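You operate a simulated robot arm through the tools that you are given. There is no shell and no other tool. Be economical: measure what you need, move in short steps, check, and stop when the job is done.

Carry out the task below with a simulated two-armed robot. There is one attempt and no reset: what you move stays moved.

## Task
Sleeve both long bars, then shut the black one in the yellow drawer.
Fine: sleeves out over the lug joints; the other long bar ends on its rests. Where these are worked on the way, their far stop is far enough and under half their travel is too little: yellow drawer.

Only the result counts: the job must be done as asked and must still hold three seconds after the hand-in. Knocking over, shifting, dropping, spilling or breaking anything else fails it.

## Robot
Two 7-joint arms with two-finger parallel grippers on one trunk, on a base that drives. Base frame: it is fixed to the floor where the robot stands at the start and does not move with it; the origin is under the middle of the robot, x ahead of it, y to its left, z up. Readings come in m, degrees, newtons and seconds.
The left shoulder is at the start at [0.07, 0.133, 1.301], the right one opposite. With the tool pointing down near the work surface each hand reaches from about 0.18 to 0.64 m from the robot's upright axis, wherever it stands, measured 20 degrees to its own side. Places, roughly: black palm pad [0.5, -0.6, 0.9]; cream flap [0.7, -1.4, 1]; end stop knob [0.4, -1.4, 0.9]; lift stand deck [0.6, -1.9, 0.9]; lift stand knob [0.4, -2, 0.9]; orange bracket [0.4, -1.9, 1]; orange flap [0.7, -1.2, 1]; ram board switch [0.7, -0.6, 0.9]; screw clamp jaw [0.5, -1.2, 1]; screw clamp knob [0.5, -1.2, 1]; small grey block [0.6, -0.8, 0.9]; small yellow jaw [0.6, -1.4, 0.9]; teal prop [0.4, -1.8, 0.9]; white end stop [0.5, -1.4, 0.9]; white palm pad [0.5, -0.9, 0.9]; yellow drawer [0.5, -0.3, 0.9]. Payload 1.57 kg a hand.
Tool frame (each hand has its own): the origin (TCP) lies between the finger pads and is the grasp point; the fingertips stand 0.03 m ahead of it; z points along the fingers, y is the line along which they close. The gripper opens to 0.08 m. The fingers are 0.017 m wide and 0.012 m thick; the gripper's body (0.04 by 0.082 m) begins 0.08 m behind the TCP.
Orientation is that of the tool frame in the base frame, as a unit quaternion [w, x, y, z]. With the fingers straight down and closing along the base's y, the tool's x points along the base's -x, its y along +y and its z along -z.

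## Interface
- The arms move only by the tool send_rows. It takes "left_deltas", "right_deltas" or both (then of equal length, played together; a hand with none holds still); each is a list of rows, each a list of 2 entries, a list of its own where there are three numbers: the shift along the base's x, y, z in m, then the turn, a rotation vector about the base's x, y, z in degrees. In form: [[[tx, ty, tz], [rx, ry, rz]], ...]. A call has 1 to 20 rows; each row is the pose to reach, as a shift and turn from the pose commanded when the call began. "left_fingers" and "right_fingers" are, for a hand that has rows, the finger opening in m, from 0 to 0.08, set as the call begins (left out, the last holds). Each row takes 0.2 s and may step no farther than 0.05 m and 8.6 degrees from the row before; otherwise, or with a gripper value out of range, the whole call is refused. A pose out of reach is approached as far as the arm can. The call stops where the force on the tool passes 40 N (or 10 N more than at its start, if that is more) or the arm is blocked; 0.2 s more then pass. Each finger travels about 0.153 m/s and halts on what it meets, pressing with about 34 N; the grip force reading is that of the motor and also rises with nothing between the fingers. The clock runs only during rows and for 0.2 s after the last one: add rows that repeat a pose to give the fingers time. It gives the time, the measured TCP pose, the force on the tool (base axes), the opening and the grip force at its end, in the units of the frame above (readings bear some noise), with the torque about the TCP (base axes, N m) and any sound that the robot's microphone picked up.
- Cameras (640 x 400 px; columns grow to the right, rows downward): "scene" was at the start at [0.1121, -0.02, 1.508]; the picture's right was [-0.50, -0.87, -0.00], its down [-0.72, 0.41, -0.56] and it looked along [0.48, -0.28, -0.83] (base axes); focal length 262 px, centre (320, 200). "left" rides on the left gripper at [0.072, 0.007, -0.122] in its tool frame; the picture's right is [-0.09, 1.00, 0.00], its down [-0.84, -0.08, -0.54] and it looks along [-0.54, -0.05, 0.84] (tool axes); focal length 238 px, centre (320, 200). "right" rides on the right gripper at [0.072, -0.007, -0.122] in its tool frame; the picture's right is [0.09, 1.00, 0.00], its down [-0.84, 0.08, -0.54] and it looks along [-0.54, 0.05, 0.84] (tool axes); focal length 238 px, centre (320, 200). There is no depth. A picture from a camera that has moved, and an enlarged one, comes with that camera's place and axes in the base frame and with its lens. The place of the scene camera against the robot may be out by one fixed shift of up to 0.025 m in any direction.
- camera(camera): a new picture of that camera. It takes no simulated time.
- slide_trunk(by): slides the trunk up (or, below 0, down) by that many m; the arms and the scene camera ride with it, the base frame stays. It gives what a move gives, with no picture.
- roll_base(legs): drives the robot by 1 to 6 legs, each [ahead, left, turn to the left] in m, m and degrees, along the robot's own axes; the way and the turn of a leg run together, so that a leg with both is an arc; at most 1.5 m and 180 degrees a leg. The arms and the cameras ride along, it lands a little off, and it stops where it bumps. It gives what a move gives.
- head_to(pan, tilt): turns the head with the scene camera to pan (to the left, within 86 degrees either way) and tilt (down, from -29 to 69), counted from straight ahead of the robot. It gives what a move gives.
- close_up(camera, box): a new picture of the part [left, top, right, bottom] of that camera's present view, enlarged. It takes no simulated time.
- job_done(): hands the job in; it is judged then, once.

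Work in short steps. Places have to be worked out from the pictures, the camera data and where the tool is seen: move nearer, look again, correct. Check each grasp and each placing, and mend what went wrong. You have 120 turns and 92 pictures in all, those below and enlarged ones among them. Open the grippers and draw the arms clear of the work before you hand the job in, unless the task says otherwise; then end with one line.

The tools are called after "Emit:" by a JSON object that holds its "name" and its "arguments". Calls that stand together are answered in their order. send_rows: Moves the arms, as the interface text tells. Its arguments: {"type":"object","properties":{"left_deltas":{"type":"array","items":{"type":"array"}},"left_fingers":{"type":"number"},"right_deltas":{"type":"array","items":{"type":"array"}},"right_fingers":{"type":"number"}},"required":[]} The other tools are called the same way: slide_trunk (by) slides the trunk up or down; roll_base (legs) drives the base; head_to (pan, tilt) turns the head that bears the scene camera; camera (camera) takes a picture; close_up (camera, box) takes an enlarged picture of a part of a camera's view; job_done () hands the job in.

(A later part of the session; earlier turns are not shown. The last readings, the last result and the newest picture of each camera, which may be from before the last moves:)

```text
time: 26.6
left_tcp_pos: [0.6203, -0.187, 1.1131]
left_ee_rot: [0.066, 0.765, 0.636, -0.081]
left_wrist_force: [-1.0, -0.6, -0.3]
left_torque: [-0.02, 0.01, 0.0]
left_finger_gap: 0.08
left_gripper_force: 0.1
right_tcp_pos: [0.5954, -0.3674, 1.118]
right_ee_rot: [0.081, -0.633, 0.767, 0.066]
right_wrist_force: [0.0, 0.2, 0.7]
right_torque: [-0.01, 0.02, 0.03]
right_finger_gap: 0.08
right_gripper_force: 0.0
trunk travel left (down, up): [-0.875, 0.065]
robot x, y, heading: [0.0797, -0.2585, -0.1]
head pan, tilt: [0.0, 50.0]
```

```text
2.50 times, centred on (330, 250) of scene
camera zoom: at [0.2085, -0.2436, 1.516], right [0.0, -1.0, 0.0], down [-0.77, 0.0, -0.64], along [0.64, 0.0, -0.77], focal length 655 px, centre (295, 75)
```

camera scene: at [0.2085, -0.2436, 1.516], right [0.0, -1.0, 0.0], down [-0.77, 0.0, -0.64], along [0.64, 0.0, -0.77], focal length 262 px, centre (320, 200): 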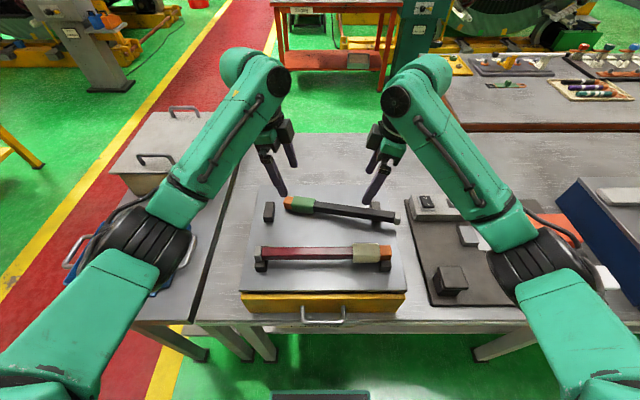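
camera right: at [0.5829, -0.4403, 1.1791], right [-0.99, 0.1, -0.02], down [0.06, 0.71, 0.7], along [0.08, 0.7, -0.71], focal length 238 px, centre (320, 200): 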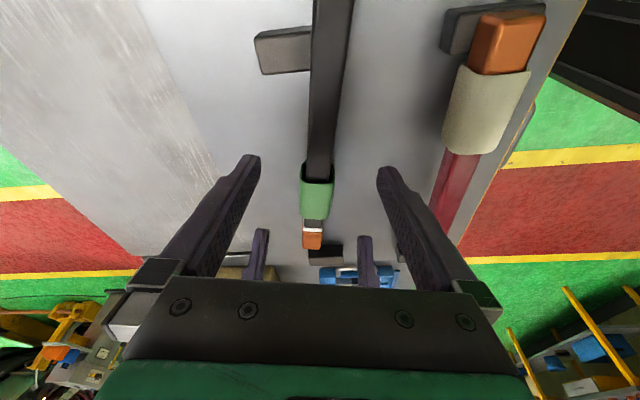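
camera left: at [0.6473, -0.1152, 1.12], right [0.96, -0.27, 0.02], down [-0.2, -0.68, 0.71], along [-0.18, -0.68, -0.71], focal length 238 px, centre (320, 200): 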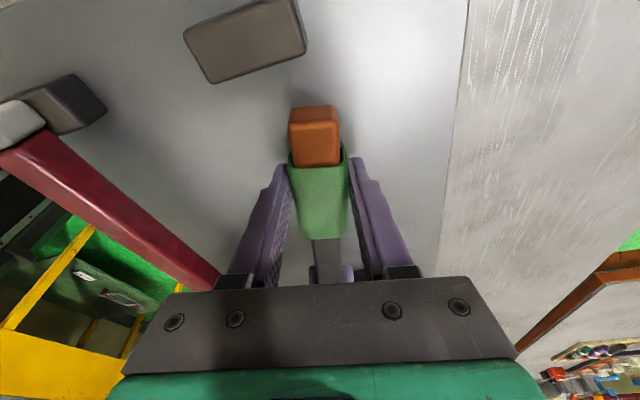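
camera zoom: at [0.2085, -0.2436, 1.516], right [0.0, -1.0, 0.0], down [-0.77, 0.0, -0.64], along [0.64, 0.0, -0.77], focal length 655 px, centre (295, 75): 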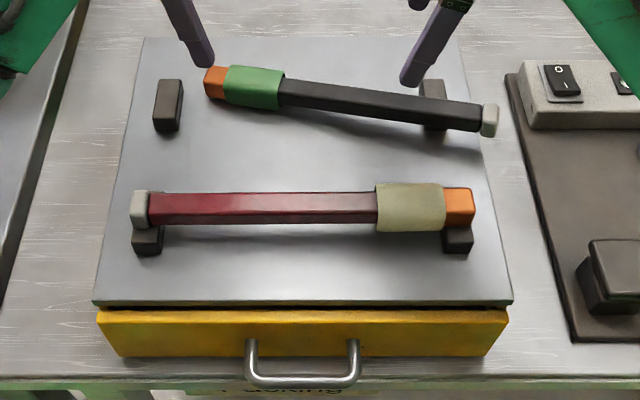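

Both bars are sleeved. Next I pick up the black bar near its middle (≈0.600, −0.303) with the right hand: I untilt it, keep the yaw and hover. The left hand is straightened and pulled back.

Emit:
{"name": "send_rows", "arguments": {"right_deltas": [[[0.001, 0.02, 0.0], [-5.89, 1.12, 0]], [[0.003, 0.045, 0], [-11.78, 2.24, 0]], [[0.005, 0.064, -0.03], [-11.78, 2.24, 0]], [[0.005, 0.064, -0.05], [-11.78, 2.24, 0]], [[0.005, 0.064, -0.05], [-11.78, 2.24, 0]]], "left_deltas": [[[-0.02, 0.02, 0.02], [4, -0.38, 3.73]], [[-0.05, 0.04, 0.04], [8, -0.75, 7.47]], [[-0.08, 0.06, 0.06], [12, -1.13, 11.2]], [[-0.12, 0.06, 0.06], [12, -1.13, 11.2]], [[-0.12, 0.06, 0.06], [12, -1.13, 11.2]]]}}

Emit:
{"name": "camera", "arguments": {"camera": "right"}}

Emit:
{"name": "camera", "arguments": {"camera": "left"}}

```text
time: 27.9
left_tcp_pos: [0.5026, -0.1266, 1.1742]
left_ee_rot: [-0.001, 0.702, 0.712, -0.001]
left_wrist_force: [0.3, -0.1, -0.5]
left_torque: [-0.01, 0.03, 0.02]
left_finger_gap: 0.0797
left_gripper_force: 0.0
right_tcp_pos: [0.5996, -0.298, 1.0675]
right_ee_rot: [0.001, -0.636, 0.771, -0.001]
right_wrist_force: [-0.8, 0.4, 0.4]
right_torque: [0.01, -0.01, -0.03]
right_finger_gap: 0.0802
right_gripper_force: 0.0
trunk travel left (down, up): [-0.875, 0.065]
robot x, y, heading: [0.0807, -0.2567, -0.2]
head pan, tilt: [0.0, 50.0]
```

```text
60 pictures are left
camera right: at [0.5907, -0.3707, 1.1901], right [-1.0, 0.1, 0.0], down [0.08, 0.84, 0.54], along [0.05, 0.54, -0.84], focal length 238 px, centre (320, 200)
```

right: 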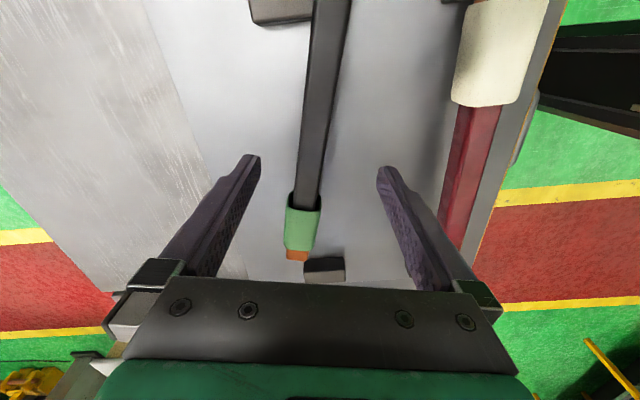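

```text
59 pictures are left
camera left: at [0.5083, -0.0544, 1.2976], right [1.0, -0.08, 0.0], down [-0.07, -0.84, 0.54], along [-0.04, -0.54, -0.84], focal length 238 px, centre (320, 200)
```

left: 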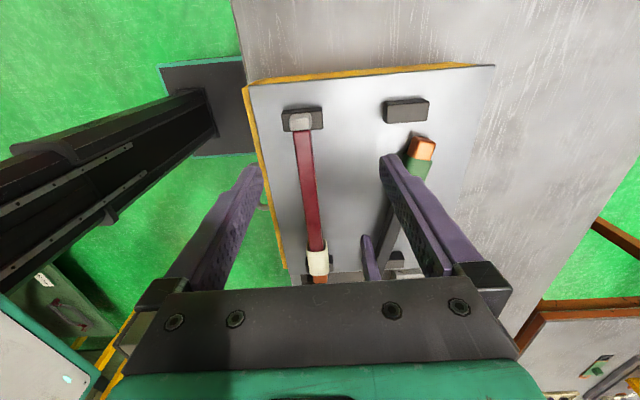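

The bar is now yawed about 14° and passes x≈0.606 at y −0.298. I adjust by +6 mm in x and −3° yaw, descend and grip.

Emit:
{"name": "send_rows", "arguments": {"right_deltas": [[[0.006, -0.003, -0.02], [0, 0, -3]], [[0.006, -0.003, -0.045], [0, 0, -3]], [[0.006, -0.003, -0.065], [0, 0, -3]], [[0.006, -0.003, -0.065], [0, 0, -3]]]}}

Emit:
{"name": "send_rows", "arguments": {"right_deltas": [[[0, 0, 0], [0, 0, 0]], [[0, 0, 0], [0, 0, 0]], [[0, 0, 0], [0, 0, 0]], [[0, 0, 0.02], [0, 0, 0]], [[0, 0, 0.05], [0, 0, 0]], [[0, 0, 0.09], [0, 0, 0]], [[0, 0, 0.13], [0, 0, 0]], [[0, 0, 0.13], [0, 0, 0]]], "right_fingers": 0.0}}

Emit:
{"name": "camera", "arguments": {"camera": "scene"}}

Emit:
{"name": "camera", "arguments": {"camera": "right"}}

```text
time: 28.9
left_tcp_pos: [0.5036, -0.1272, 1.174]
left_ee_rot: [0.001, 0.703, 0.711, 0.0]
left_wrist_force: [0.1, 0.4, -0.5]
left_torque: [0.03, -0.01, 0.0]
left_finger_gap: 0.0797
left_gripper_force: 0.0
right_tcp_pos: [0.6066, -0.3036, 1.0014]
right_ee_rot: [0.001, -0.616, 0.788, -0.001]
right_wrist_force: [-0.2, -0.2, -0.4]
right_torque: [-0.01, 0.04, 0.02]
right_finger_gap: 0.0801
right_gripper_force: 0.0
trunk travel left (down, up): [-0.875, 0.065]
robot x, y, heading: [0.0781, -0.2588, -0.0]
head pan, tilt: [0.0, 50.0]
```

```text
time: 30.6
left_tcp_pos: [0.5036, -0.1273, 1.1742]
left_ee_rot: [0.0, 0.703, 0.711, 0.0]
left_wrist_force: [0.2, 0.1, -0.1]
left_torque: [-0.01, -0.03, 0.01]
left_finger_gap: 0.0796
left_gripper_force: 0.0
right_tcp_pos: [0.6074, -0.304, 1.1332]
right_ee_rot: [0.0, -0.616, 0.788, 0.0]
right_wrist_force: [-0.3, -0.5, -2.6]
right_torque: [-0.03, 0.02, 0.03]
right_finger_gap: 0.0219
right_gripper_force: 33.9
trunk travel left (down, up): [-0.875, 0.065]
robot x, y, heading: [0.0795, -0.2622, -0.2]
head pan, tilt: [0.0, 50.0]
```

```text
58 pictures are left
camera scene: at [0.209, -0.2436, 1.5159], right [0.0, -1.0, 0.0], down [-0.77, 0.0, -0.64], along [0.64, 0.0, -0.77], focal length 262 px, centre (320, 200)
```

scene: 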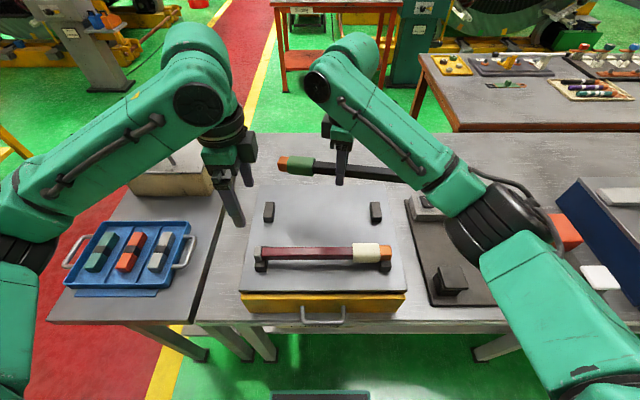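

```text
57 pictures are left
camera right: at [0.5953, -0.3752, 1.2563], right [-0.99, 0.15, 0.0], down [0.13, 0.83, 0.54], along [0.08, 0.54, -0.84], focal length 238 px, centre (320, 200)
```

right: 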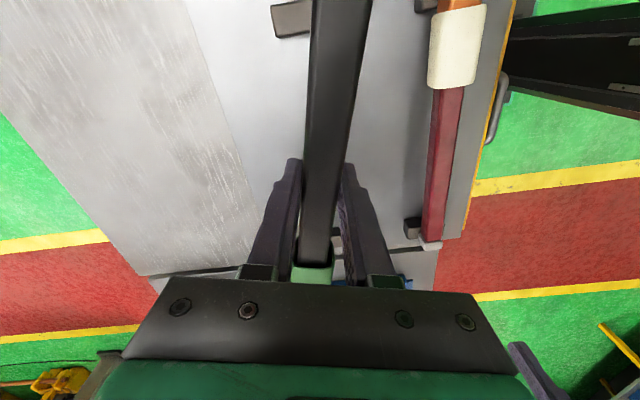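

The bar is held level at about 2.6 N. I yaw it parallel to y and carry it up and to the right, out of the left hand's working area.

Emit:
{"name": "send_rows", "arguments": {"right_deltas": [[[-0.01, -0.02, 0.02], [0, 0, 7]], [[-0.02, -0.06, 0.04], [0, 0, 14]], [[-0.04, -0.1, 0.05], [0, 0, 14]], [[-0.06, -0.145, 0.05], [0, 0, 14]], [[-0.08, -0.19, 0.05], [0, 0, 14]], [[-0.1, -0.235, 0.05], [0, 0, 14]], [[-0.12, -0.275, 0.05], [0, 0, 14]], [[-0.12, -0.3, 0.05], [0, 0, 14]], [[-0.12, -0.3, 0.05], [0, 0, 14]]]}}

Emit:
{"name": "roll_base", "arguments": {"legs": [[-0.23, 0, 0]]}}

Emit:
{"name": "camera", "arguments": {"camera": "scene"}}

Emit:
{"name": "camera", "arguments": {"camera": "left"}}

```text
time: 32.6
left_tcp_pos: [0.5041, -0.127, 1.1751]
left_ee_rot: [-0.001, 0.703, 0.711, -0.001]
left_wrist_force: [1.0, -0.1, 0.7]
left_torque: [-0.01, -0.01, 0.0]
left_finger_gap: 0.0799
left_gripper_force: 0.1
right_tcp_pos: [0.4878, -0.6024, 1.1809]
right_ee_rot: [-0.001, 0.708, -0.707, 0.0]
right_wrist_force: [0.7, 0.0, -3.2]
right_torque: [-0.01, -0.01, 0.0]
right_finger_gap: 0.0221
right_gripper_force: 34.0
trunk travel left (down, up): [-0.875, 0.065]
robot x, y, heading: [0.0782, -0.257, -0.0]
head pan, tilt: [0.0, 50.0]
```

```text
time: 34.4
left_tcp_pos: [0.2802, -0.127, 1.1737]
left_ee_rot: [-0.003, 0.702, 0.712, -0.001]
left_wrist_force: [0.6, -0.3, -0.7]
left_torque: [0.01, 0.01, -0.01]
left_finger_gap: 0.08
left_gripper_force: 0.0
right_tcp_pos: [0.265, -0.6022, 1.1786]
right_ee_rot: [0.001, 0.708, -0.706, -0.001]
right_wrist_force: [0.1, 0.0, -3.7]
right_torque: [0.03, 0.03, 0.03]
right_finger_gap: 0.0219
right_gripper_force: 34.3
trunk travel left (down, up): [-0.875, 0.065]
robot x, y, heading: [-0.1407, -0.2608, 0.0]
head pan, tilt: [0.0, 50.0]
```

```text
56 pictures are left
camera scene: at [-0.0122, -0.2438, 1.5156], right [0.0, -1.0, 0.0], down [-0.77, 0.0, -0.64], along [0.64, 0.0, -0.77], focal length 262 px, centre (320, 200)
```

scene: 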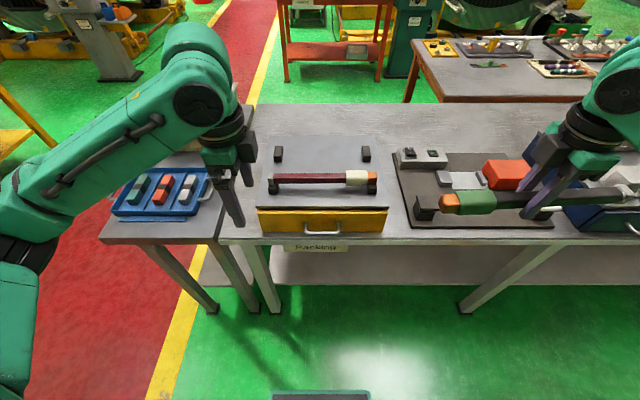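

```text
55 pictures are left
camera left: at [0.2872, -0.0549, 1.2963], right [1.0, -0.08, 0.0], down [-0.06, -0.84, 0.54], along [-0.05, -0.54, -0.84], focal length 238 px, centre (320, 200)
```

left: 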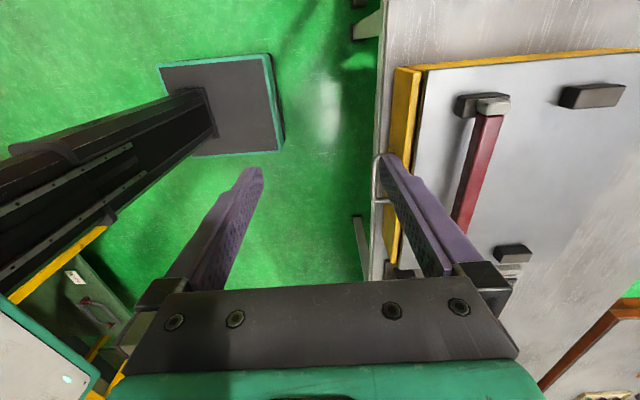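

I move the left hand to just in front of and above the handle, to get a close view for its position and height.

Emit:
{"name": "send_rows", "arguments": {"left_deltas": [[[0.02, -0.02, -0.02], [0, 0, 0]], [[0.04, -0.05, -0.04], [0, 0, 0]], [[0.06, -0.08, -0.06], [0, 0, 0]], [[0.085, -0.11, -0.08], [0, 0, 0]], [[0.085, -0.129, -0.1], [0, 0, 0]], [[0.085, -0.129, -0.1], [0, 0, 0]]]}}

Emit:
{"name": "camera", "arguments": {"camera": "left"}}

Emit:
{"name": "close_up", "arguments": {"camera": "scene", "box": [240, 140, 400, 270]}}

```text
time: 35.8
left_tcp_pos: [0.3632, -0.256, 1.0746]
left_ee_rot: [0.0, 0.702, 0.712, 0.0]
left_wrist_force: [0.1, -0.4, -0.4]
left_torque: [-0.02, -0.02, -0.01]
left_finger_gap: 0.08
left_gripper_force: 0.1
right_tcp_pos: [0.2606, -0.602, 1.1809]
right_ee_rot: [0.0, 0.708, -0.707, 0.0]
right_wrist_force: [-1.0, 0.0, -4.1]
right_torque: [-0.06, -0.01, 0.01]
right_finger_gap: 0.0219
right_gripper_force: 34.1
trunk travel left (down, up): [-0.875, 0.065]
robot x, y, heading: [-0.1428, -0.2611, 0.5]
head pan, tilt: [0.0, 50.0]
```

```text
54 pictures are left
camera left: at [0.3695, -0.1835, 1.1969], right [1.0, -0.08, 0.0], down [-0.07, -0.84, 0.54], along [-0.04, -0.54, -0.84], focal length 238 px, centre (320, 200)
```

left: 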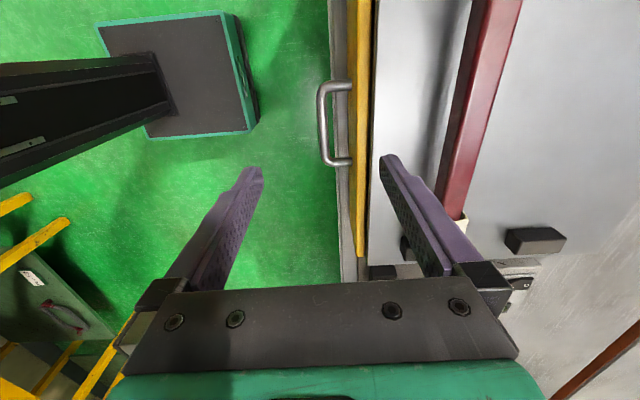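

```text
3.08 times, centred on (320, 205) of scene
camera zoom: at [-0.0171, -0.2429, 1.5161], right [0.0, -1.0, 0.0], down [-0.77, 0.0, -0.64], along [0.64, 0.0, -0.77], focal length 806 px, centre (320, 185)
```

zoom: 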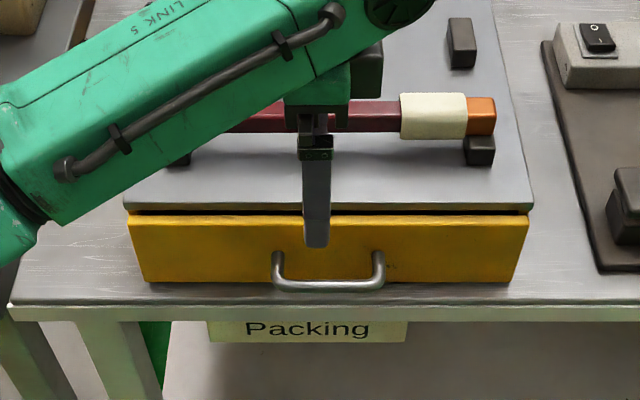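

The handle's outer bar is at x≈0.370, y −0.30 to −0.21, z≈0.917, with the drawer face at x≈0.397. I narrow the left fingers to 24 mm, hover just above, and look close.

Emit:
{"name": "send_rows", "arguments": {"left_deltas": [[[0.004, -0.002, -0.03], [0, 0, 0]], [[0.007, -0.002, -0.06], [0, 0, 0]], [[0.007, -0.002, -0.07], [0, 0, 0]], [[0.007, -0.002, -0.07], [0, 0, 0]]], "left_fingers": 0.024}}

Emit:
{"name": "camera", "arguments": {"camera": "left"}}

Emit:
{"name": "close_up", "arguments": {"camera": "left", "box": [240, 40, 420, 290]}}

Emit:
{"name": "close_up", "arguments": {"camera": "scene", "box": [270, 170, 380, 260]}}

```text
time: 36.8
left_tcp_pos: [0.3711, -0.2584, 1.0041]
left_ee_rot: [-0.001, 0.702, 0.712, 0.0]
left_wrist_force: [0.6, 0.1, -0.3]
left_torque: [-0.01, 0.0, 0.0]
left_finger_gap: 0.0239
left_gripper_force: 0.0
right_tcp_pos: [0.2621, -0.6019, 1.1794]
right_ee_rot: [-0.001, 0.708, -0.706, -0.001]
right_wrist_force: [-0.4, -0.3, -3.6]
right_torque: [-0.03, -0.03, 0.01]
right_finger_gap: 0.0216
right_gripper_force: 34.0
trunk travel left (down, up): [-0.875, 0.065]
robot x, y, heading: [-0.1434, -0.2599, 0.1]
head pan, tilt: [0.0, 50.0]
```

```text
52 pictures are left
camera left: at [0.3765, -0.1859, 1.127], right [1.0, -0.08, 0.0], down [-0.07, -0.84, 0.54], along [-0.04, -0.54, -0.84], focal length 238 px, centre (320, 200)
```

left: 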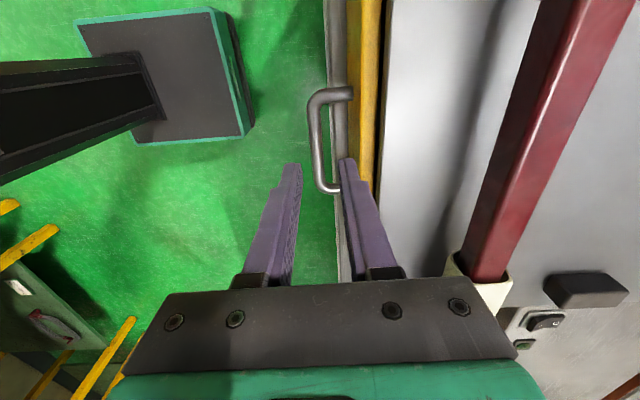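

```text
1.60 times, centred on (330, 165) of left
camera zoom: at [0.3765, -0.1859, 1.127], right [1.0, -0.08, 0.0], down [-0.07, -0.84, 0.54], along [-0.04, -0.54, -0.84], focal length 381 px, centre (304, 256)
```

zoom: 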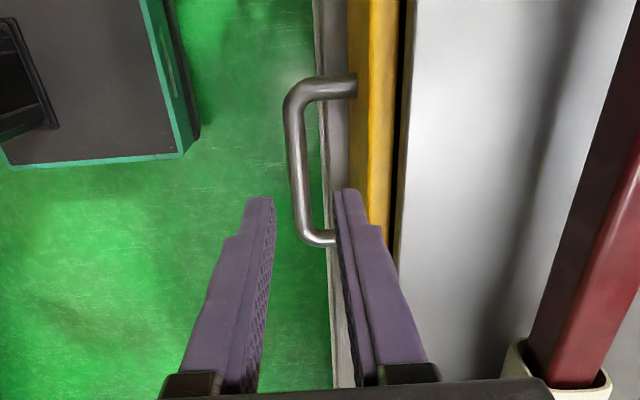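

```text
4.44 times, centred on (325, 215) of scene
camera zoom: at [-0.0161, -0.244, 1.516], right [0.0, -1.0, 0.0], down [-0.77, 0.0, -0.64], along [0.64, 0.0, -0.77], focal length 1165 px, centre (298, 133)
```

zoom: 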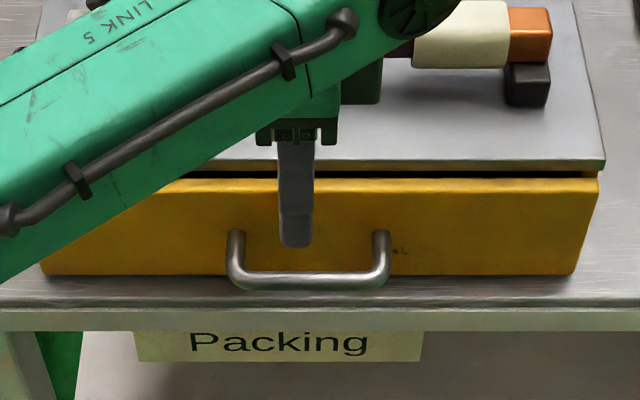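

The handle bar's centre is at x≈0.369, y≈−0.258, and the inner finger lines up with the 22 mm gap. I descend in small steps.

Emit:
{"name": "send_rows", "arguments": {"left_deltas": [[[-0.001, 0, -0.02], [0, 0, 0]], [[-0.001, 0, -0.04], [0, 0, 0]], [[-0.001, 0, -0.055], [0, 0, 0]], [[-0.001, 0, -0.07], [0, 0, 0]], [[-0.001, 0, -0.08], [0, 0, 0]], [[-0.001, 0, -0.08], [0, 0, 0]]]}}

Emit:
{"name": "close_up", "arguments": {"camera": "scene", "box": [270, 170, 380, 260]}}

Emit:
{"name": "camera", "arguments": {"camera": "left"}}

```text
time: 38.2
left_tcp_pos: [0.3676, -0.2589, 0.9242]
left_ee_rot: [0.0, 0.703, 0.712, 0.0]
left_wrist_force: [0.0, -1.4, -0.3]
left_torque: [0.01, 0.0, 0.01]
left_finger_gap: 0.0238
left_gripper_force: 0.1
right_tcp_pos: [0.2614, -0.6012, 1.1805]
right_ee_rot: [0.0, 0.708, -0.706, 0.0]
right_wrist_force: [0.0, -0.2, -4.0]
right_torque: [-0.01, -0.02, -0.01]
right_finger_gap: 0.0218
right_gripper_force: 34.2
trunk travel left (down, up): [-0.875, 0.065]
robot x, y, heading: [-0.1473, -0.2587, -0.2]
head pan, tilt: [0.0, 50.0]
```

```text
4.44 times, centred on (325, 215) of scene
camera zoom: at [-0.0163, -0.2437, 1.516], right [0.0, -1.0, 0.0], down [-0.77, 0.0, -0.64], along [0.64, 0.0, -0.77], focal length 1165 px, centre (298, 133)
```

zoom: 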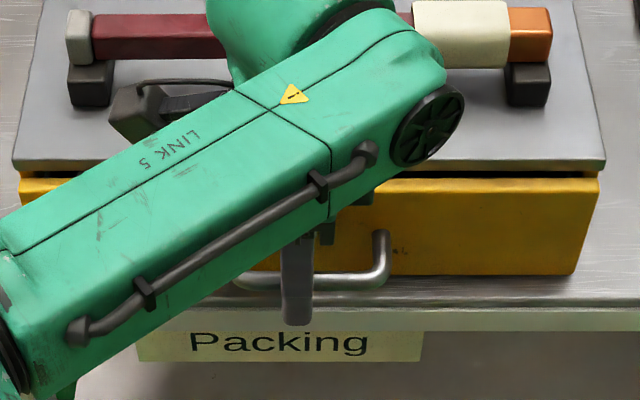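

```text
48 pictures are left
camera left: at [0.3743, -0.1863, 1.0474], right [1.0, -0.08, 0.0], down [-0.07, -0.84, 0.54], along [-0.04, -0.54, -0.84], focal length 238 px, centre (320, 200)
```

left: 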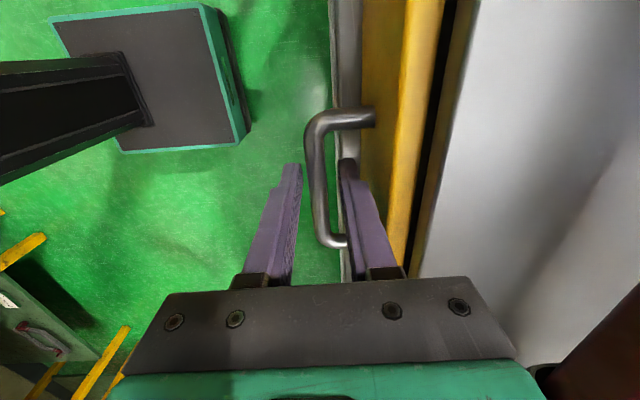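

The handle sits between the fingers. I close on it and pull the drawer out slowly.

Emit:
{"name": "send_rows", "arguments": {"left_deltas": [[[0, 0, 0], [0, 0, 0]], [[0, 0, 0], [0, 0, 0]], [[-0.01, 0, 0], [0, 0, 0]], [[-0.02, 0, 0], [0, 0, 0]], [[-0.035, 0, 0], [0, 0, 0]], [[-0.05, 0, 0], [0, 0, 0]], [[-0.065, 0, 0], [0, 0, 0]], [[-0.08, 0, 0], [0, 0, 0]], [[-0.095, 0, 0], [0, 0, 0]], [[-0.11, 0, 0], [0, 0, 0]], [[-0.125, 0, 0], [0, 0, 0]], [[-0.14, 0, 0], [0, 0, 0]], [[-0.155, 0, 0], [0, 0, 0]], [[-0.17, 0, 0], [0, 0, 0]], [[-0.17, 0, 0], [0, 0, 0]]], "left_fingers": 0.0}}

Emit:
{"name": "camera", "arguments": {"camera": "scene"}}

```text
time: 41.4
left_tcp_pos: [0.1979, -0.2584, 0.9236]
left_ee_rot: [0.001, 0.702, 0.712, 0.001]
left_wrist_force: [-0.3, -0.4, 23.9]
left_torque: [-0.03, 0.01, 0.08]
left_finger_gap: 0.0119
left_gripper_force: 29.4
right_tcp_pos: [0.2594, -0.601, 1.1802]
right_ee_rot: [-0.001, 0.707, -0.707, 0.001]
right_wrist_force: [0.3, 0.2, -3.4]
right_torque: [-0.03, -0.03, 0.0]
right_finger_gap: 0.0217
right_gripper_force: 34.1
trunk travel left (down, up): [-0.875, 0.065]
robot x, y, heading: [-0.1448, -0.2554, 0.1]
head pan, tilt: [0.0, 50.0]
```

```text
47 pictures are left
camera scene: at [-0.0195, -0.2436, 1.5164], right [0.0, -1.0, 0.0], down [-0.76, 0.0, -0.64], along [0.64, 0.0, -0.76], focal length 262 px, centre (320, 200)
```

scene: 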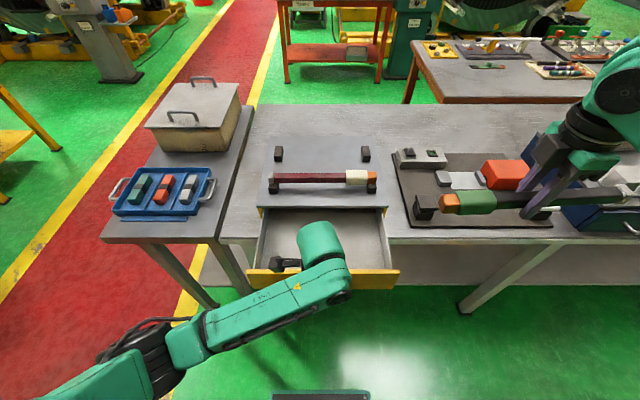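

The drawer is open about 0.17 m. I pull gently a little farther to see whether its stop is near.

Emit:
{"name": "send_rows", "arguments": {"left_deltas": [[[-0.007, 0, 0], [0, 0, 0]], [[-0.014, 0, 0], [0, 0, 0]], [[-0.021, 0, 0], [0, 0, 0]], [[-0.028, 0, 0], [0, 0, 0]], [[-0.028, 0, 0], [0, 0, 0]]]}}

Emit:
{"name": "camera", "arguments": {"camera": "scene"}}

```text
time: 42.6
left_tcp_pos: [0.1705, -0.2577, 0.9248]
left_ee_rot: [-0.001, 0.703, 0.711, 0.0]
left_wrist_force: [-0.1, -4.6, 9.2]
left_torque: [-0.83, -0.01, 0.11]
left_finger_gap: 0.0117
left_gripper_force: 28.7
right_tcp_pos: [0.2612, -0.6018, 1.1807]
right_ee_rot: [0.0, 0.708, -0.706, 0.0]
right_wrist_force: [0.7, -0.3, -4.5]
right_torque: [0.01, 0.01, 0.03]
right_finger_gap: 0.0218
right_gripper_force: 34.3
trunk travel left (down, up): [-0.875, 0.065]
robot x, y, heading: [-0.1429, -0.2567, 0.1]
head pan, tilt: [0.0, 50.0]
```

```text
46 pictures are left
camera scene: at [-0.0175, -0.2449, 1.516], right [0.0, -1.0, 0.0], down [-0.77, 0.0, -0.64], along [0.64, 0.0, -0.77], focal length 262 px, centre (320, 200)
```

scene: 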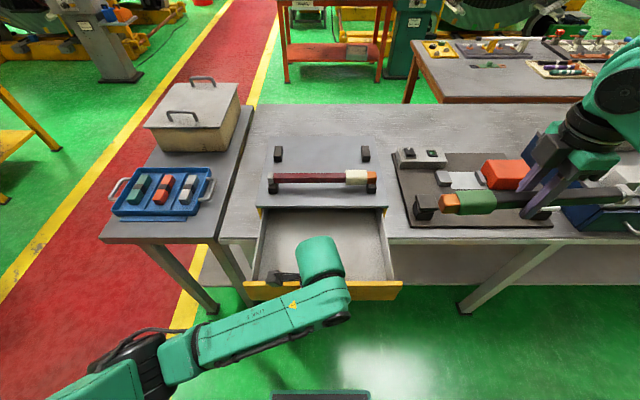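

The drawer is out about 0.2 m and that is plenty. I open the left fingers, rise out of the handle and move the arm away to the left.

Emit:
{"name": "send_rows", "arguments": {"left_deltas": [[[0, 0, 0], [0, 0, 0]], [[0, 0, 0], [0, 0, 0]], [[0, 0, 0.03], [0, 0, 0]], [[0, 0, 0.06], [0, 0, 0]], [[0, 0, 0.1], [0, 0, 0]], [[0, 0, 0.14], [0, 0, 0]], [[0, 0.03, 0.18], [0, 0, 0]], [[0.02, 0.075, 0.2], [0, 0, 0]], [[0.04, 0.12, 0.22], [0, 0, 0]], [[0.06, 0.165, 0.22], [0, 0, 0]], [[0.08, 0.21, 0.22], [0, 0, 0]], [[0.1, 0.255, 0.22], [0, 0, 0]], [[0.1, 0.3, 0.22], [0, 0, 0]], [[0.1, 0.3, 0.22], [0, 0, 0]]], "left_fingers": 0.026}}

Emit:
{"name": "camera", "arguments": {"camera": "scene"}}

Emit:
{"name": "camera", "arguments": {"camera": "right"}}

```text
refused: row 8 steps farther than a row can; nothing moved
```

```text
45 pictures are left
camera scene: at [-0.0175, -0.2449, 1.516], right [0.0, -1.0, 0.0], down [-0.77, 0.0, -0.64], along [0.64, 0.0, -0.77], focal length 262 px, centre (320, 200)
```

scene: 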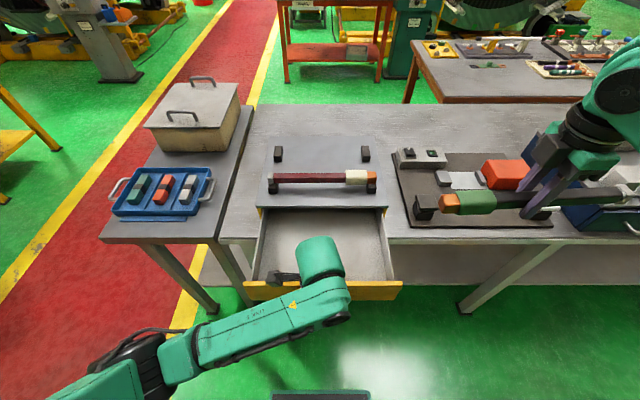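

```text
44 pictures are left
camera right: at [0.2665, -0.6739, 1.3036], right [-1.0, -0.09, 0.0], down [-0.08, 0.84, 0.54], along [-0.05, 0.54, -0.84], focal length 238 px, centre (320, 200)
```

right: 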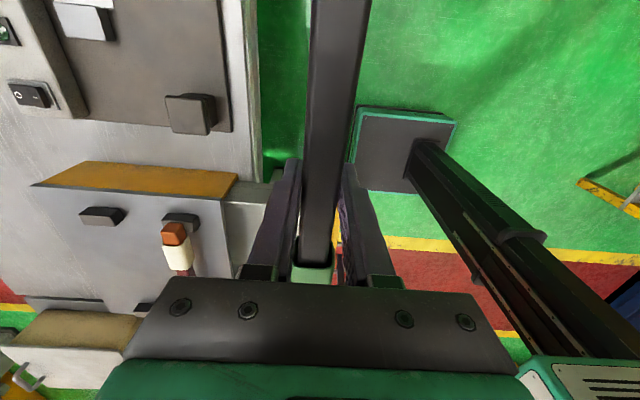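

The call was refused because one row stepped too far. I resend it with smaller steps.

Emit:
{"name": "send_rows", "arguments": {"left_deltas": [[[0, 0, 0], [0, 0, 0]], [[0, 0, 0], [0, 0, 0]], [[0, 0, 0.03], [0, 0, 0]], [[0, 0, 0.06], [0, 0, 0]], [[0, 0, 0.1], [0, 0, 0]], [[0, 0, 0.14], [0, 0, 0]], [[0, 0.02, 0.18], [0, 0, 0]], [[0.01, 0.055, 0.2], [0, 0, 0]], [[0.02, 0.095, 0.22], [0, 0, 0]], [[0.04, 0.135, 0.22], [0, 0, 0]], [[0.06, 0.175, 0.22], [0, 0, 0]], [[0.08, 0.215, 0.22], [0, 0, 0]], [[0.1, 0.255, 0.22], [0, 0, 0]], [[0.1, 0.3, 0.22], [0, 0, 0]], [[0.1, 0.3, 0.22], [0, 0, 0]]], "left_fingers": 0.026}}

Emit:
{"name": "camera", "arguments": {"camera": "scene"}}

Emit:
{"name": "close_up", "arguments": {"camera": "scene", "box": [230, 150, 430, 310]}}

```text
time: 45.8
left_tcp_pos: [0.272, 0.0413, 1.1444]
left_ee_rot: [-0.001, 0.702, 0.712, 0.001]
left_wrist_force: [0.0, 0.4, -0.7]
left_torque: [0.01, -0.02, 0.0]
left_finger_gap: 0.0257
left_gripper_force: 0.1
right_tcp_pos: [0.2617, -0.6017, 1.181]
right_ee_rot: [-0.001, 0.708, -0.707, -0.001]
right_wrist_force: [1.1, -0.4, -3.6]
right_torque: [-0.03, 0.0, 0.0]
right_finger_gap: 0.0217
right_gripper_force: 33.7
trunk travel left (down, up): [-0.875, 0.065]
robot x, y, heading: [-0.1495, -0.2579, -0.1]
head pan, tilt: [0.0, 50.0]
```

```text
43 pictures are left
camera scene: at [-0.0166, -0.244, 1.516], right [0.0, -1.0, 0.0], down [-0.77, 0.0, -0.64], along [0.64, 0.0, -0.77], focal length 262 px, centre (320, 200)
```

scene: 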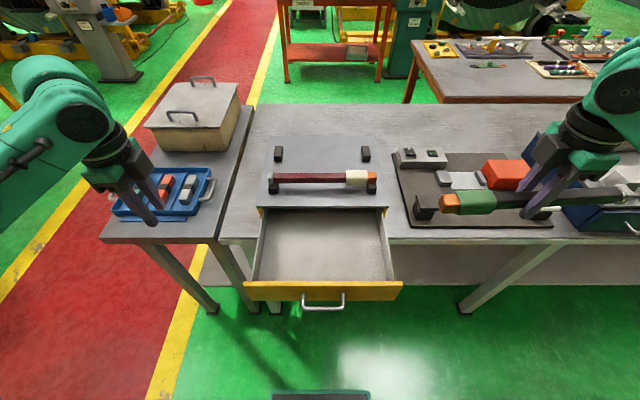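

```text
2.50 times, centred on (330, 230) of scene
camera zoom: at [-0.0166, -0.244, 1.516], right [0.0, -1.0, 0.0], down [-0.77, 0.0, -0.64], along [0.64, 0.0, -0.77], focal length 655 px, centre (295, 125)
```

zoom: 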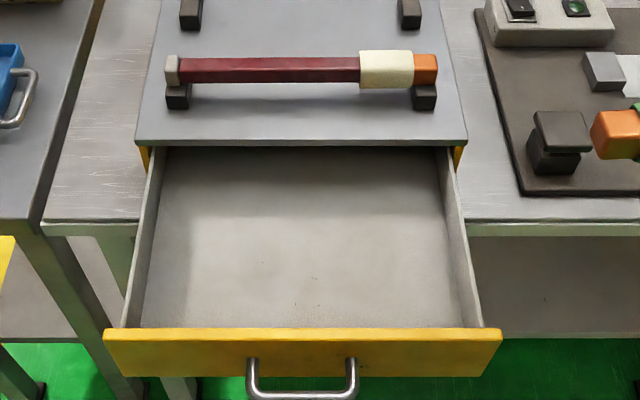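

The drawer is open and empty. Its interior spans about y −0.109 to −0.425 (centre −0.267) and x 0.21 to 0.40. The bar is about 0.282 m long and nearly centred in the hand, so I carry it to hover over the drawer at x 0.29.

Emit:
{"name": "send_rows", "arguments": {"right_deltas": [[[0.004, 0.04, 0], [0, 0, 0]], [[0.008, 0.08, 0], [0, 0, 0]], [[0.012, 0.12, 0], [0, 0, 0]], [[0.016, 0.16, 0], [0, 0, 0]], [[0.02, 0.2, 0], [0, 0, 0]], [[0.024, 0.24, 0], [0, 0, 0]], [[0.028, 0.28, 0], [0, 0, 0]], [[0.028, 0.32, 0], [0, 0, 0]], [[0.028, 0.338, -0.03], [0, 0, 0]], [[0.028, 0.338, -0.07], [0, 0, 0]], [[0.028, 0.338, -0.1], [0, 0, 0]], [[0.028, 0.338, -0.1], [0, 0, 0]]]}}

Emit:
{"name": "camera", "arguments": {"camera": "scene"}}

Emit:
{"name": "close_up", "arguments": {"camera": "scene", "box": [230, 150, 430, 310]}}

Emit:
{"name": "camera", "arguments": {"camera": "right"}}

```text
time: 48.4
left_tcp_pos: [0.2727, 0.0418, 1.1449]
left_ee_rot: [0.0, 0.702, 0.712, 0.0]
left_wrist_force: [0.5, -0.4, -0.3]
left_torque: [0.0, 0.03, 0.0]
left_finger_gap: 0.026
left_gripper_force: 0.1
right_tcp_pos: [0.2927, -0.2637, 1.0809]
right_ee_rot: [-0.001, 0.708, -0.707, 0.0]
right_wrist_force: [-0.4, 0.0, -4.0]
right_torque: [-0.02, -0.02, 0.03]
right_finger_gap: 0.0217
right_gripper_force: 34.3
trunk travel left (down, up): [-0.875, 0.065]
robot x, y, heading: [-0.1435, -0.2579, 0.1]
head pan, tilt: [0.0, 50.0]
```

```text
41 pictures are left
camera scene: at [-0.0164, -0.2427, 1.516], right [0.0, -1.0, 0.0], down [-0.77, 0.0, -0.64], along [0.64, 0.0, -0.77], focal length 262 px, centre (320, 200)
```

scene: 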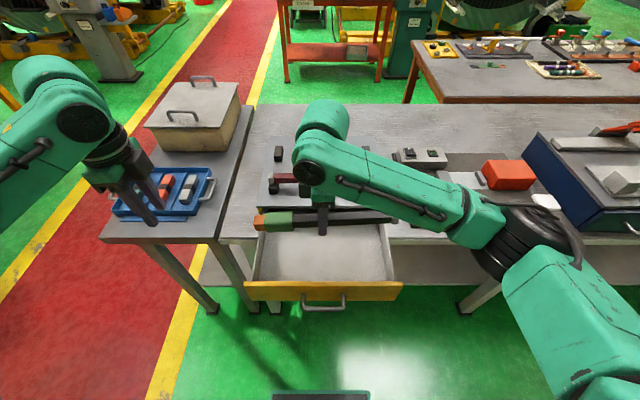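

```text
2.50 times, centred on (330, 230) of scene
camera zoom: at [-0.0164, -0.2427, 1.516], right [0.0, -1.0, 0.0], down [-0.77, 0.0, -0.64], along [0.64, 0.0, -0.77], focal length 655 px, centre (295, 125)
```

zoom: 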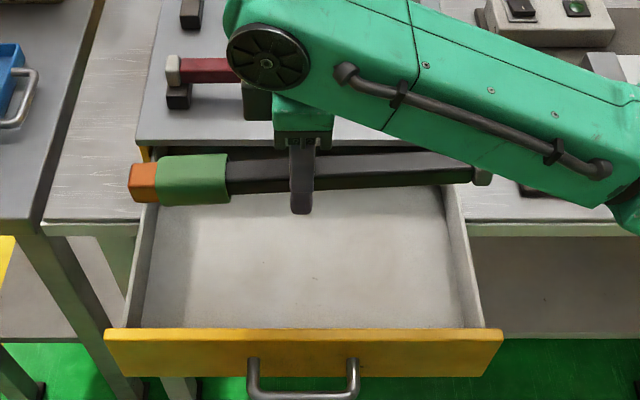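

```text
39 pictures are left
camera right: at [0.2982, -0.3346, 1.2038], right [-1.0, -0.09, 0.0], down [-0.08, 0.84, 0.54], along [-0.05, 0.54, -0.84], focal length 238 px, centre (320, 200)
```

right: 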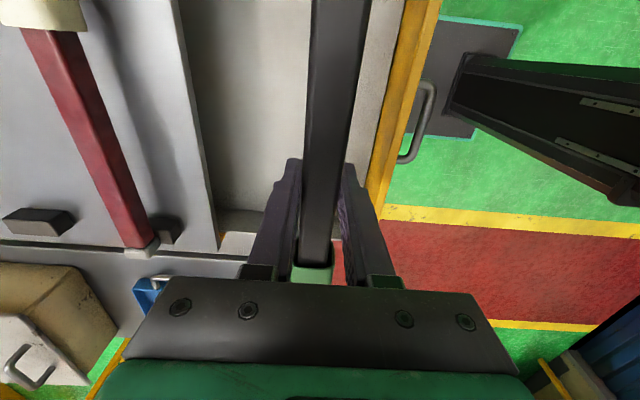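

Clearance along y is only about ±1 cm, so I yaw the bar −20° inside the drawer for more room and recentre it at about (0.31, −0.268), lowering to z 1.03.

Emit:
{"name": "send_rows", "arguments": {"right_deltas": [[[0.006, 0.001, 0], [0, 0, -7]], [[0.013, 0.002, 0], [0, 0, -14]], [[0.019, 0.002, 0], [0, 0, -21]], [[0.019, 0.002, -0.03], [0, 0, -21]], [[0.019, 0.002, -0.06], [0, 0, -21]], [[0.019, 0.002, -0.06], [0, 0, -21]]]}}

Emit:
{"name": "close_up", "arguments": {"camera": "scene", "box": [230, 150, 430, 310]}}

Emit:
{"name": "camera", "arguments": {"camera": "right"}}

```text
time: 49.8
left_tcp_pos: [0.2728, 0.0421, 1.1448]
left_ee_rot: [0.0, 0.702, 0.712, 0.001]
left_wrist_force: [0.1, -0.7, 0.1]
left_torque: [-0.01, 0.02, 0.0]
left_finger_gap: 0.026
left_gripper_force: 0.0
right_tcp_pos: [0.3102, -0.2611, 1.02]
right_ee_rot: [0.0, -0.567, 0.824, 0.0]
right_wrist_force: [-1.0, -1.2, -3.7]
right_torque: [-0.02, 0.01, 0.02]
right_finger_gap: 0.0222
right_gripper_force: 34.2
trunk travel left (down, up): [-0.875, 0.065]
robot x, y, heading: [-0.1422, -0.2573, -0.2]
head pan, tilt: [0.0, 50.0]
```

```text
2.50 times, centred on (330, 230) of scene
camera zoom: at [-0.0163, -0.2429, 1.516], right [0.0, -1.0, 0.0], down [-0.77, 0.0, -0.64], along [0.64, 0.0, -0.77], focal length 655 px, centre (295, 125)
```

zoom: 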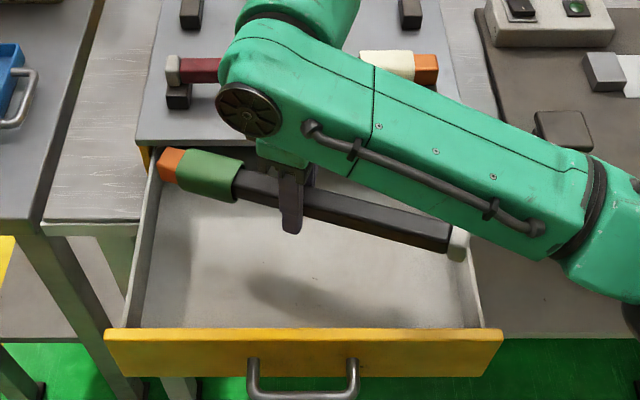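

```text
37 pictures are left
camera right: at [0.2891, -0.3307, 1.1428], right [-0.96, 0.27, 0.0], down [0.23, 0.81, 0.54], along [0.15, 0.52, -0.84], focal length 238 px, centre (320, 200)
```

right: 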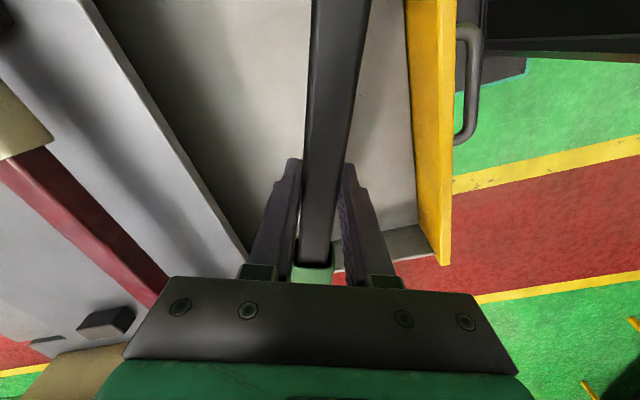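

The bar is centred with about 17 mm of room at each end and clear of the cabinet front. I lower it into the drawer in short steps.

Emit:
{"name": "send_rows", "arguments": {"right_deltas": [[[0, 0, -0.02], [0, 0, 0]], [[0, 0, -0.04], [0, 0, 0]], [[0, 0, -0.055], [0, 0, 0]], [[0, 0, -0.07], [0, 0, 0]], [[0, 0, -0.08], [0, 0, 0]], [[0, 0, -0.088], [0, 0, 0]], [[0, 0, -0.088], [0, 0, 0]]]}}

Emit:
{"name": "close_up", "arguments": {"camera": "scene", "box": [230, 150, 430, 310]}}

```text
time: 51.4
left_tcp_pos: [0.2729, 0.0421, 1.1459]
left_ee_rot: [0.0, 0.702, 0.712, 0.0]
left_wrist_force: [-0.2, -0.4, -0.9]
left_torque: [0.05, -0.02, -0.01]
left_finger_gap: 0.026
left_gripper_force: 0.1
right_tcp_pos: [0.3088, -0.2617, 0.9329]
right_ee_rot: [0.0, -0.567, 0.824, 0.0]
right_wrist_force: [-0.5, 0.0, -4.1]
right_torque: [-0.02, -0.01, 0.0]
right_finger_gap: 0.0219
right_gripper_force: 34.4
trunk travel left (down, up): [-0.875, 0.065]
robot x, y, heading: [-0.1459, -0.2568, 0.2]
head pan, tilt: [0.0, 50.0]
```

```text
2.50 times, centred on (330, 230) of scene
camera zoom: at [-0.0161, -0.2431, 1.516], right [0.0, -1.0, 0.0], down [-0.77, 0.0, -0.64], along [0.64, 0.0, -0.77], focal length 655 px, centre (295, 125)
```

zoom: 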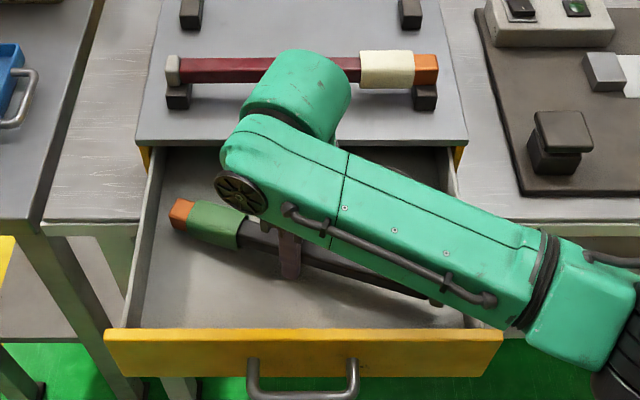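

No contact yet (force still −4 N). I lower a few millimetres at a time until it touches the floor.

Emit:
{"name": "send_rows", "arguments": {"right_deltas": [[[0, 0, -0.004], [0, 0, 0]], [[0, 0, -0.008], [0, 0, 0]], [[0, 0, -0.011], [0, 0, 0]], [[0, 0, -0.011], [0, 0, 0]]]}}

```text
time: 52.4
left_tcp_pos: [0.2709, 0.0409, 1.1475]
left_ee_rot: [0.0, 0.702, 0.712, 0.001]
left_wrist_force: [-0.4, 0.6, -0.7]
left_torque: [0.02, 0.02, -0.01]
left_finger_gap: 0.0259
left_gripper_force: 0.1
right_tcp_pos: [0.3082, -0.2605, 0.9252]
right_ee_rot: [0.003, -0.567, 0.824, -0.001]
right_wrist_force: [0.8, -1.3, 19.8]
right_torque: [0.91, 0.01, -0.13]
right_finger_gap: 0.0218
right_gripper_force: 34.2
trunk travel left (down, up): [-0.875, 0.065]
robot x, y, heading: [-0.1435, -0.2574, -0.2]
head pan, tilt: [0.0, 50.0]
```

Contact: +20 N upward at z 0.925, so the bar is on the floor of the drawer. I open the fingers, rise straight up, and move back to the right.

Emit:
{"name": "send_rows", "arguments": {"right_deltas": [[[0, 0, 0.003], [0, 0, 0]], [[0, 0, 0.003], [0, 0, 0]], [[0, 0, 0.003], [0, 0, 0]], [[0, 0, 0.003], [0, 0, 0]], [[0, 0, 0.03], [0, 0, 0]], [[0, 0, 0.06], [0, 0, 0]], [[0, 0, 0.1], [0, 0, 0]], [[0, 0, 0.14], [0, 0, 0]], [[0, -0.02, 0.18], [0, 0, 0]], [[0, -0.06, 0.2], [0, 0, 0]], [[0, -0.1, 0.2], [0, 0, 0]], [[0, -0.145, 0.2], [0, 0, 0]], [[0, -0.19, 0.2], [0, 0, 0]], [[0, -0.235, 0.2], [0, 0, 0]], [[0, -0.28, 0.2], [0, 0, 0]], [[0, -0.32, 0.2], [0, 0, 0]], [[0, -0.32, 0.2], [0, 0, 0]]], "right_fingers": 0.06}}

Emit:
{"name": "close_up", "arguments": {"camera": "scene", "box": [230, 150, 430, 310]}}

```text
time: 56.0
left_tcp_pos: [0.2719, 0.0413, 1.1459]
left_ee_rot: [0.0, 0.702, 0.712, 0.0]
left_wrist_force: [0.4, 1.4, 0.0]
left_torque: [-0.02, -0.02, 0.0]
left_finger_gap: 0.026
left_gripper_force: 0.0
right_tcp_pos: [0.3064, -0.5816, 1.1196]
right_ee_rot: [0.0, -0.568, 0.823, 0.001]
right_wrist_force: [-0.1, 0.0, -0.6]
right_torque: [-0.01, 0.05, -0.02]
right_finger_gap: 0.0601
right_gripper_force: 0.0
trunk travel left (down, up): [-0.875, 0.065]
robot x, y, heading: [-0.1468, -0.259, 0.0]
head pan, tilt: [0.0, 50.0]
```

```text
2.50 times, centred on (330, 230) of scene
camera zoom: at [-0.0166, -0.2425, 1.516], right [0.0, -1.0, 0.0], down [-0.77, 0.0, -0.64], along [0.64, 0.0, -0.77], focal length 655 px, centre (295, 125)
```

zoom: 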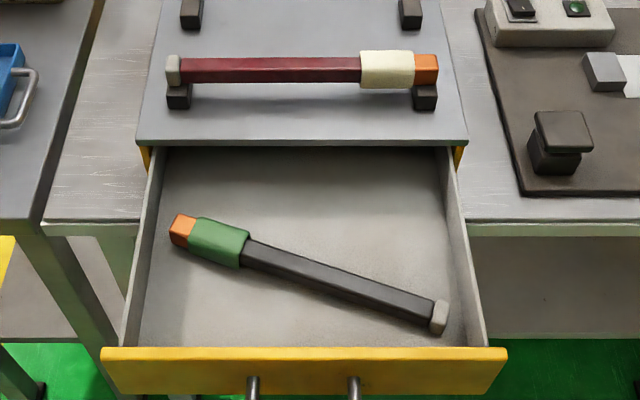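

The black bar lies fully inside with its sleeve in place, and the red bar is still on its rests. I bring the left hand, fingers closed, to just in front of the handle.

Emit:
{"name": "send_rows", "arguments": {"left_deltas": [[[-0.0215, -0.0375, 0], [0, 0, 0]], [[-0.043, -0.075, 0], [0, 0, 0]], [[-0.0645, -0.1125, 0], [0, 0, 0]], [[-0.086, -0.15, 0], [0, 0, 0]], [[-0.1075, -0.1875, 0], [0, 0, 0]], [[-0.129, -0.225, 0], [0, 0, 0]], [[-0.1505, -0.2625, 0], [0, 0, 0]], [[-0.172, -0.3, 0], [0, 0, 0]], [[-0.172, -0.3, -0.04], [0, 0, 0]], [[-0.172, -0.3, -0.08], [0, 0, 0]], [[-0.172, -0.3, -0.08], [0, 0, 0]]], "left_fingers": 0.0}}

Emit:
{"name": "camera", "arguments": {"camera": "left"}}

Emit:
{"name": "camera", "arguments": {"camera": "scene"}}

```text
time: 58.4
left_tcp_pos: [0.1041, -0.2641, 1.0973]
left_ee_rot: [0.002, 0.702, 0.712, -0.001]
left_wrist_force: [0.4, 0.6, -0.2]
left_torque: [-0.04, -0.01, -0.01]
left_finger_gap: 0.0
left_gripper_force: 21.7
left hand out of reach, approached as far as the arm can: row 4, 5, 6, 7, 8, 9, 10, 11
right_tcp_pos: [0.3067, -0.5779, 1.1207]
right_ee_rot: [-0.001, -0.567, 0.824, -0.001]
right_wrist_force: [-0.9, 0.8, 0.1]
right_torque: [-0.04, 0.0, 0.01]
right_finger_gap: 0.0601
right_gripper_force: 0.0
trunk travel left (down, up): [-0.875, 0.065]
robot x, y, heading: [-0.1435, -0.2568, -0.1]
head pan, tilt: [0.0, 50.0]
```

```text
34 pictures are left
camera left: at [0.1098, -0.192, 1.2197], right [1.0, -0.08, 0.0], down [-0.07, -0.84, 0.54], along [-0.04, -0.54, -0.84], focal length 238 px, centre (320, 200)
```

left: 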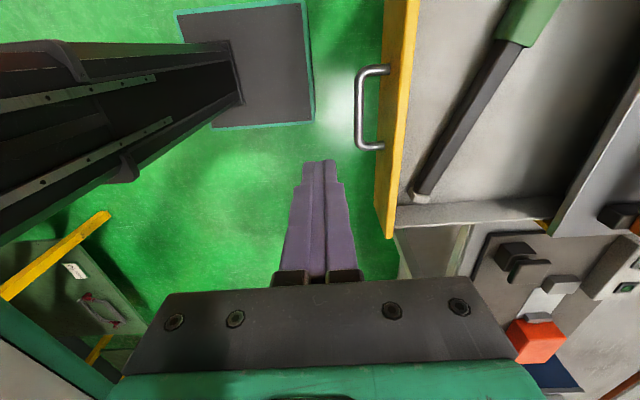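

```text
33 pictures are left
camera scene: at [-0.0175, -0.2376, 1.5161], right [0.0, -1.0, 0.0], down [-0.77, 0.0, -0.64], along [0.64, 0.0, -0.77], focal length 262 px, centre (320, 200)
```

scene: 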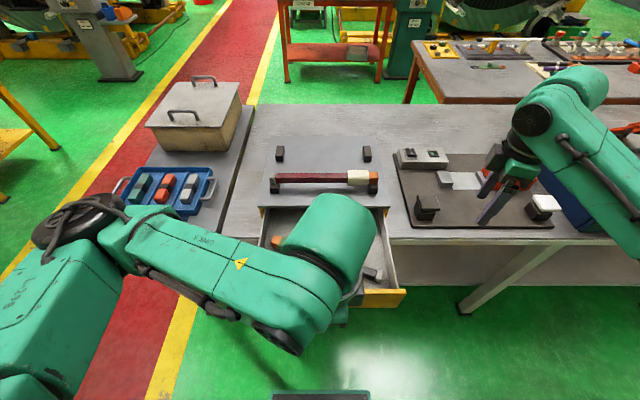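

The pose is near the arm's inner reach limit, so I back the base up 0.12 m and then re-approach in free space.

Emit:
{"name": "roll_base", "arguments": {"legs": [[-0.12, 0, 0]]}}

Emit:
{"name": "send_rows", "arguments": {"left_deltas": [[[0.025, 0.002, 0], [0, 0, 0]], [[0.05, 0.004, 0], [0, 0, 0]], [[0.075, 0.006, 0], [0, 0, 0]], [[0.09, 0.006, 0], [0, 0, 0]], [[0.09, 0.006, 0], [0, 0, 0]]]}}

```text
time: 59.6
left_tcp_pos: [-0.011, -0.2681, 1.0963]
left_ee_rot: [0.0, 0.702, 0.712, -0.001]
left_wrist_force: [0.8, -0.5, -0.4]
left_torque: [-0.03, 0.01, -0.03]
left_finger_gap: 0.0002
left_gripper_force: 21.0
right_tcp_pos: [0.1924, -0.5817, 1.1185]
right_ee_rot: [-0.001, -0.568, 0.823, 0.001]
right_wrist_force: [0.1, 0.3, -0.4]
right_torque: [-0.01, -0.02, 0.0]
right_finger_gap: 0.06
right_gripper_force: 0.0
trunk travel left (down, up): [-0.875, 0.065]
robot x, y, heading: [-0.26, -0.2563, -0.1]
head pan, tilt: [0.0, 50.0]
```

```text
time: 60.8
left_tcp_pos: [0.0786, -0.2613, 1.0963]
left_ee_rot: [0.001, 0.703, 0.711, 0.0]
left_wrist_force: [0.1, 0.7, -0.6]
left_torque: [0.0, 0.0, 0.02]
left_finger_gap: 0.0
left_gripper_force: 21.4
right_tcp_pos: [0.1896, -0.5816, 1.1187]
right_ee_rot: [0.0, -0.567, 0.824, 0.0]
right_wrist_force: [0.1, 0.3, -0.8]
right_torque: [-0.01, -0.01, 0.03]
right_finger_gap: 0.0597
right_gripper_force: 0.1
trunk travel left (down, up): [-0.875, 0.065]
robot x, y, heading: [-0.26, -0.2616, -0.1]
head pan, tilt: [0.0, 50.0]
```

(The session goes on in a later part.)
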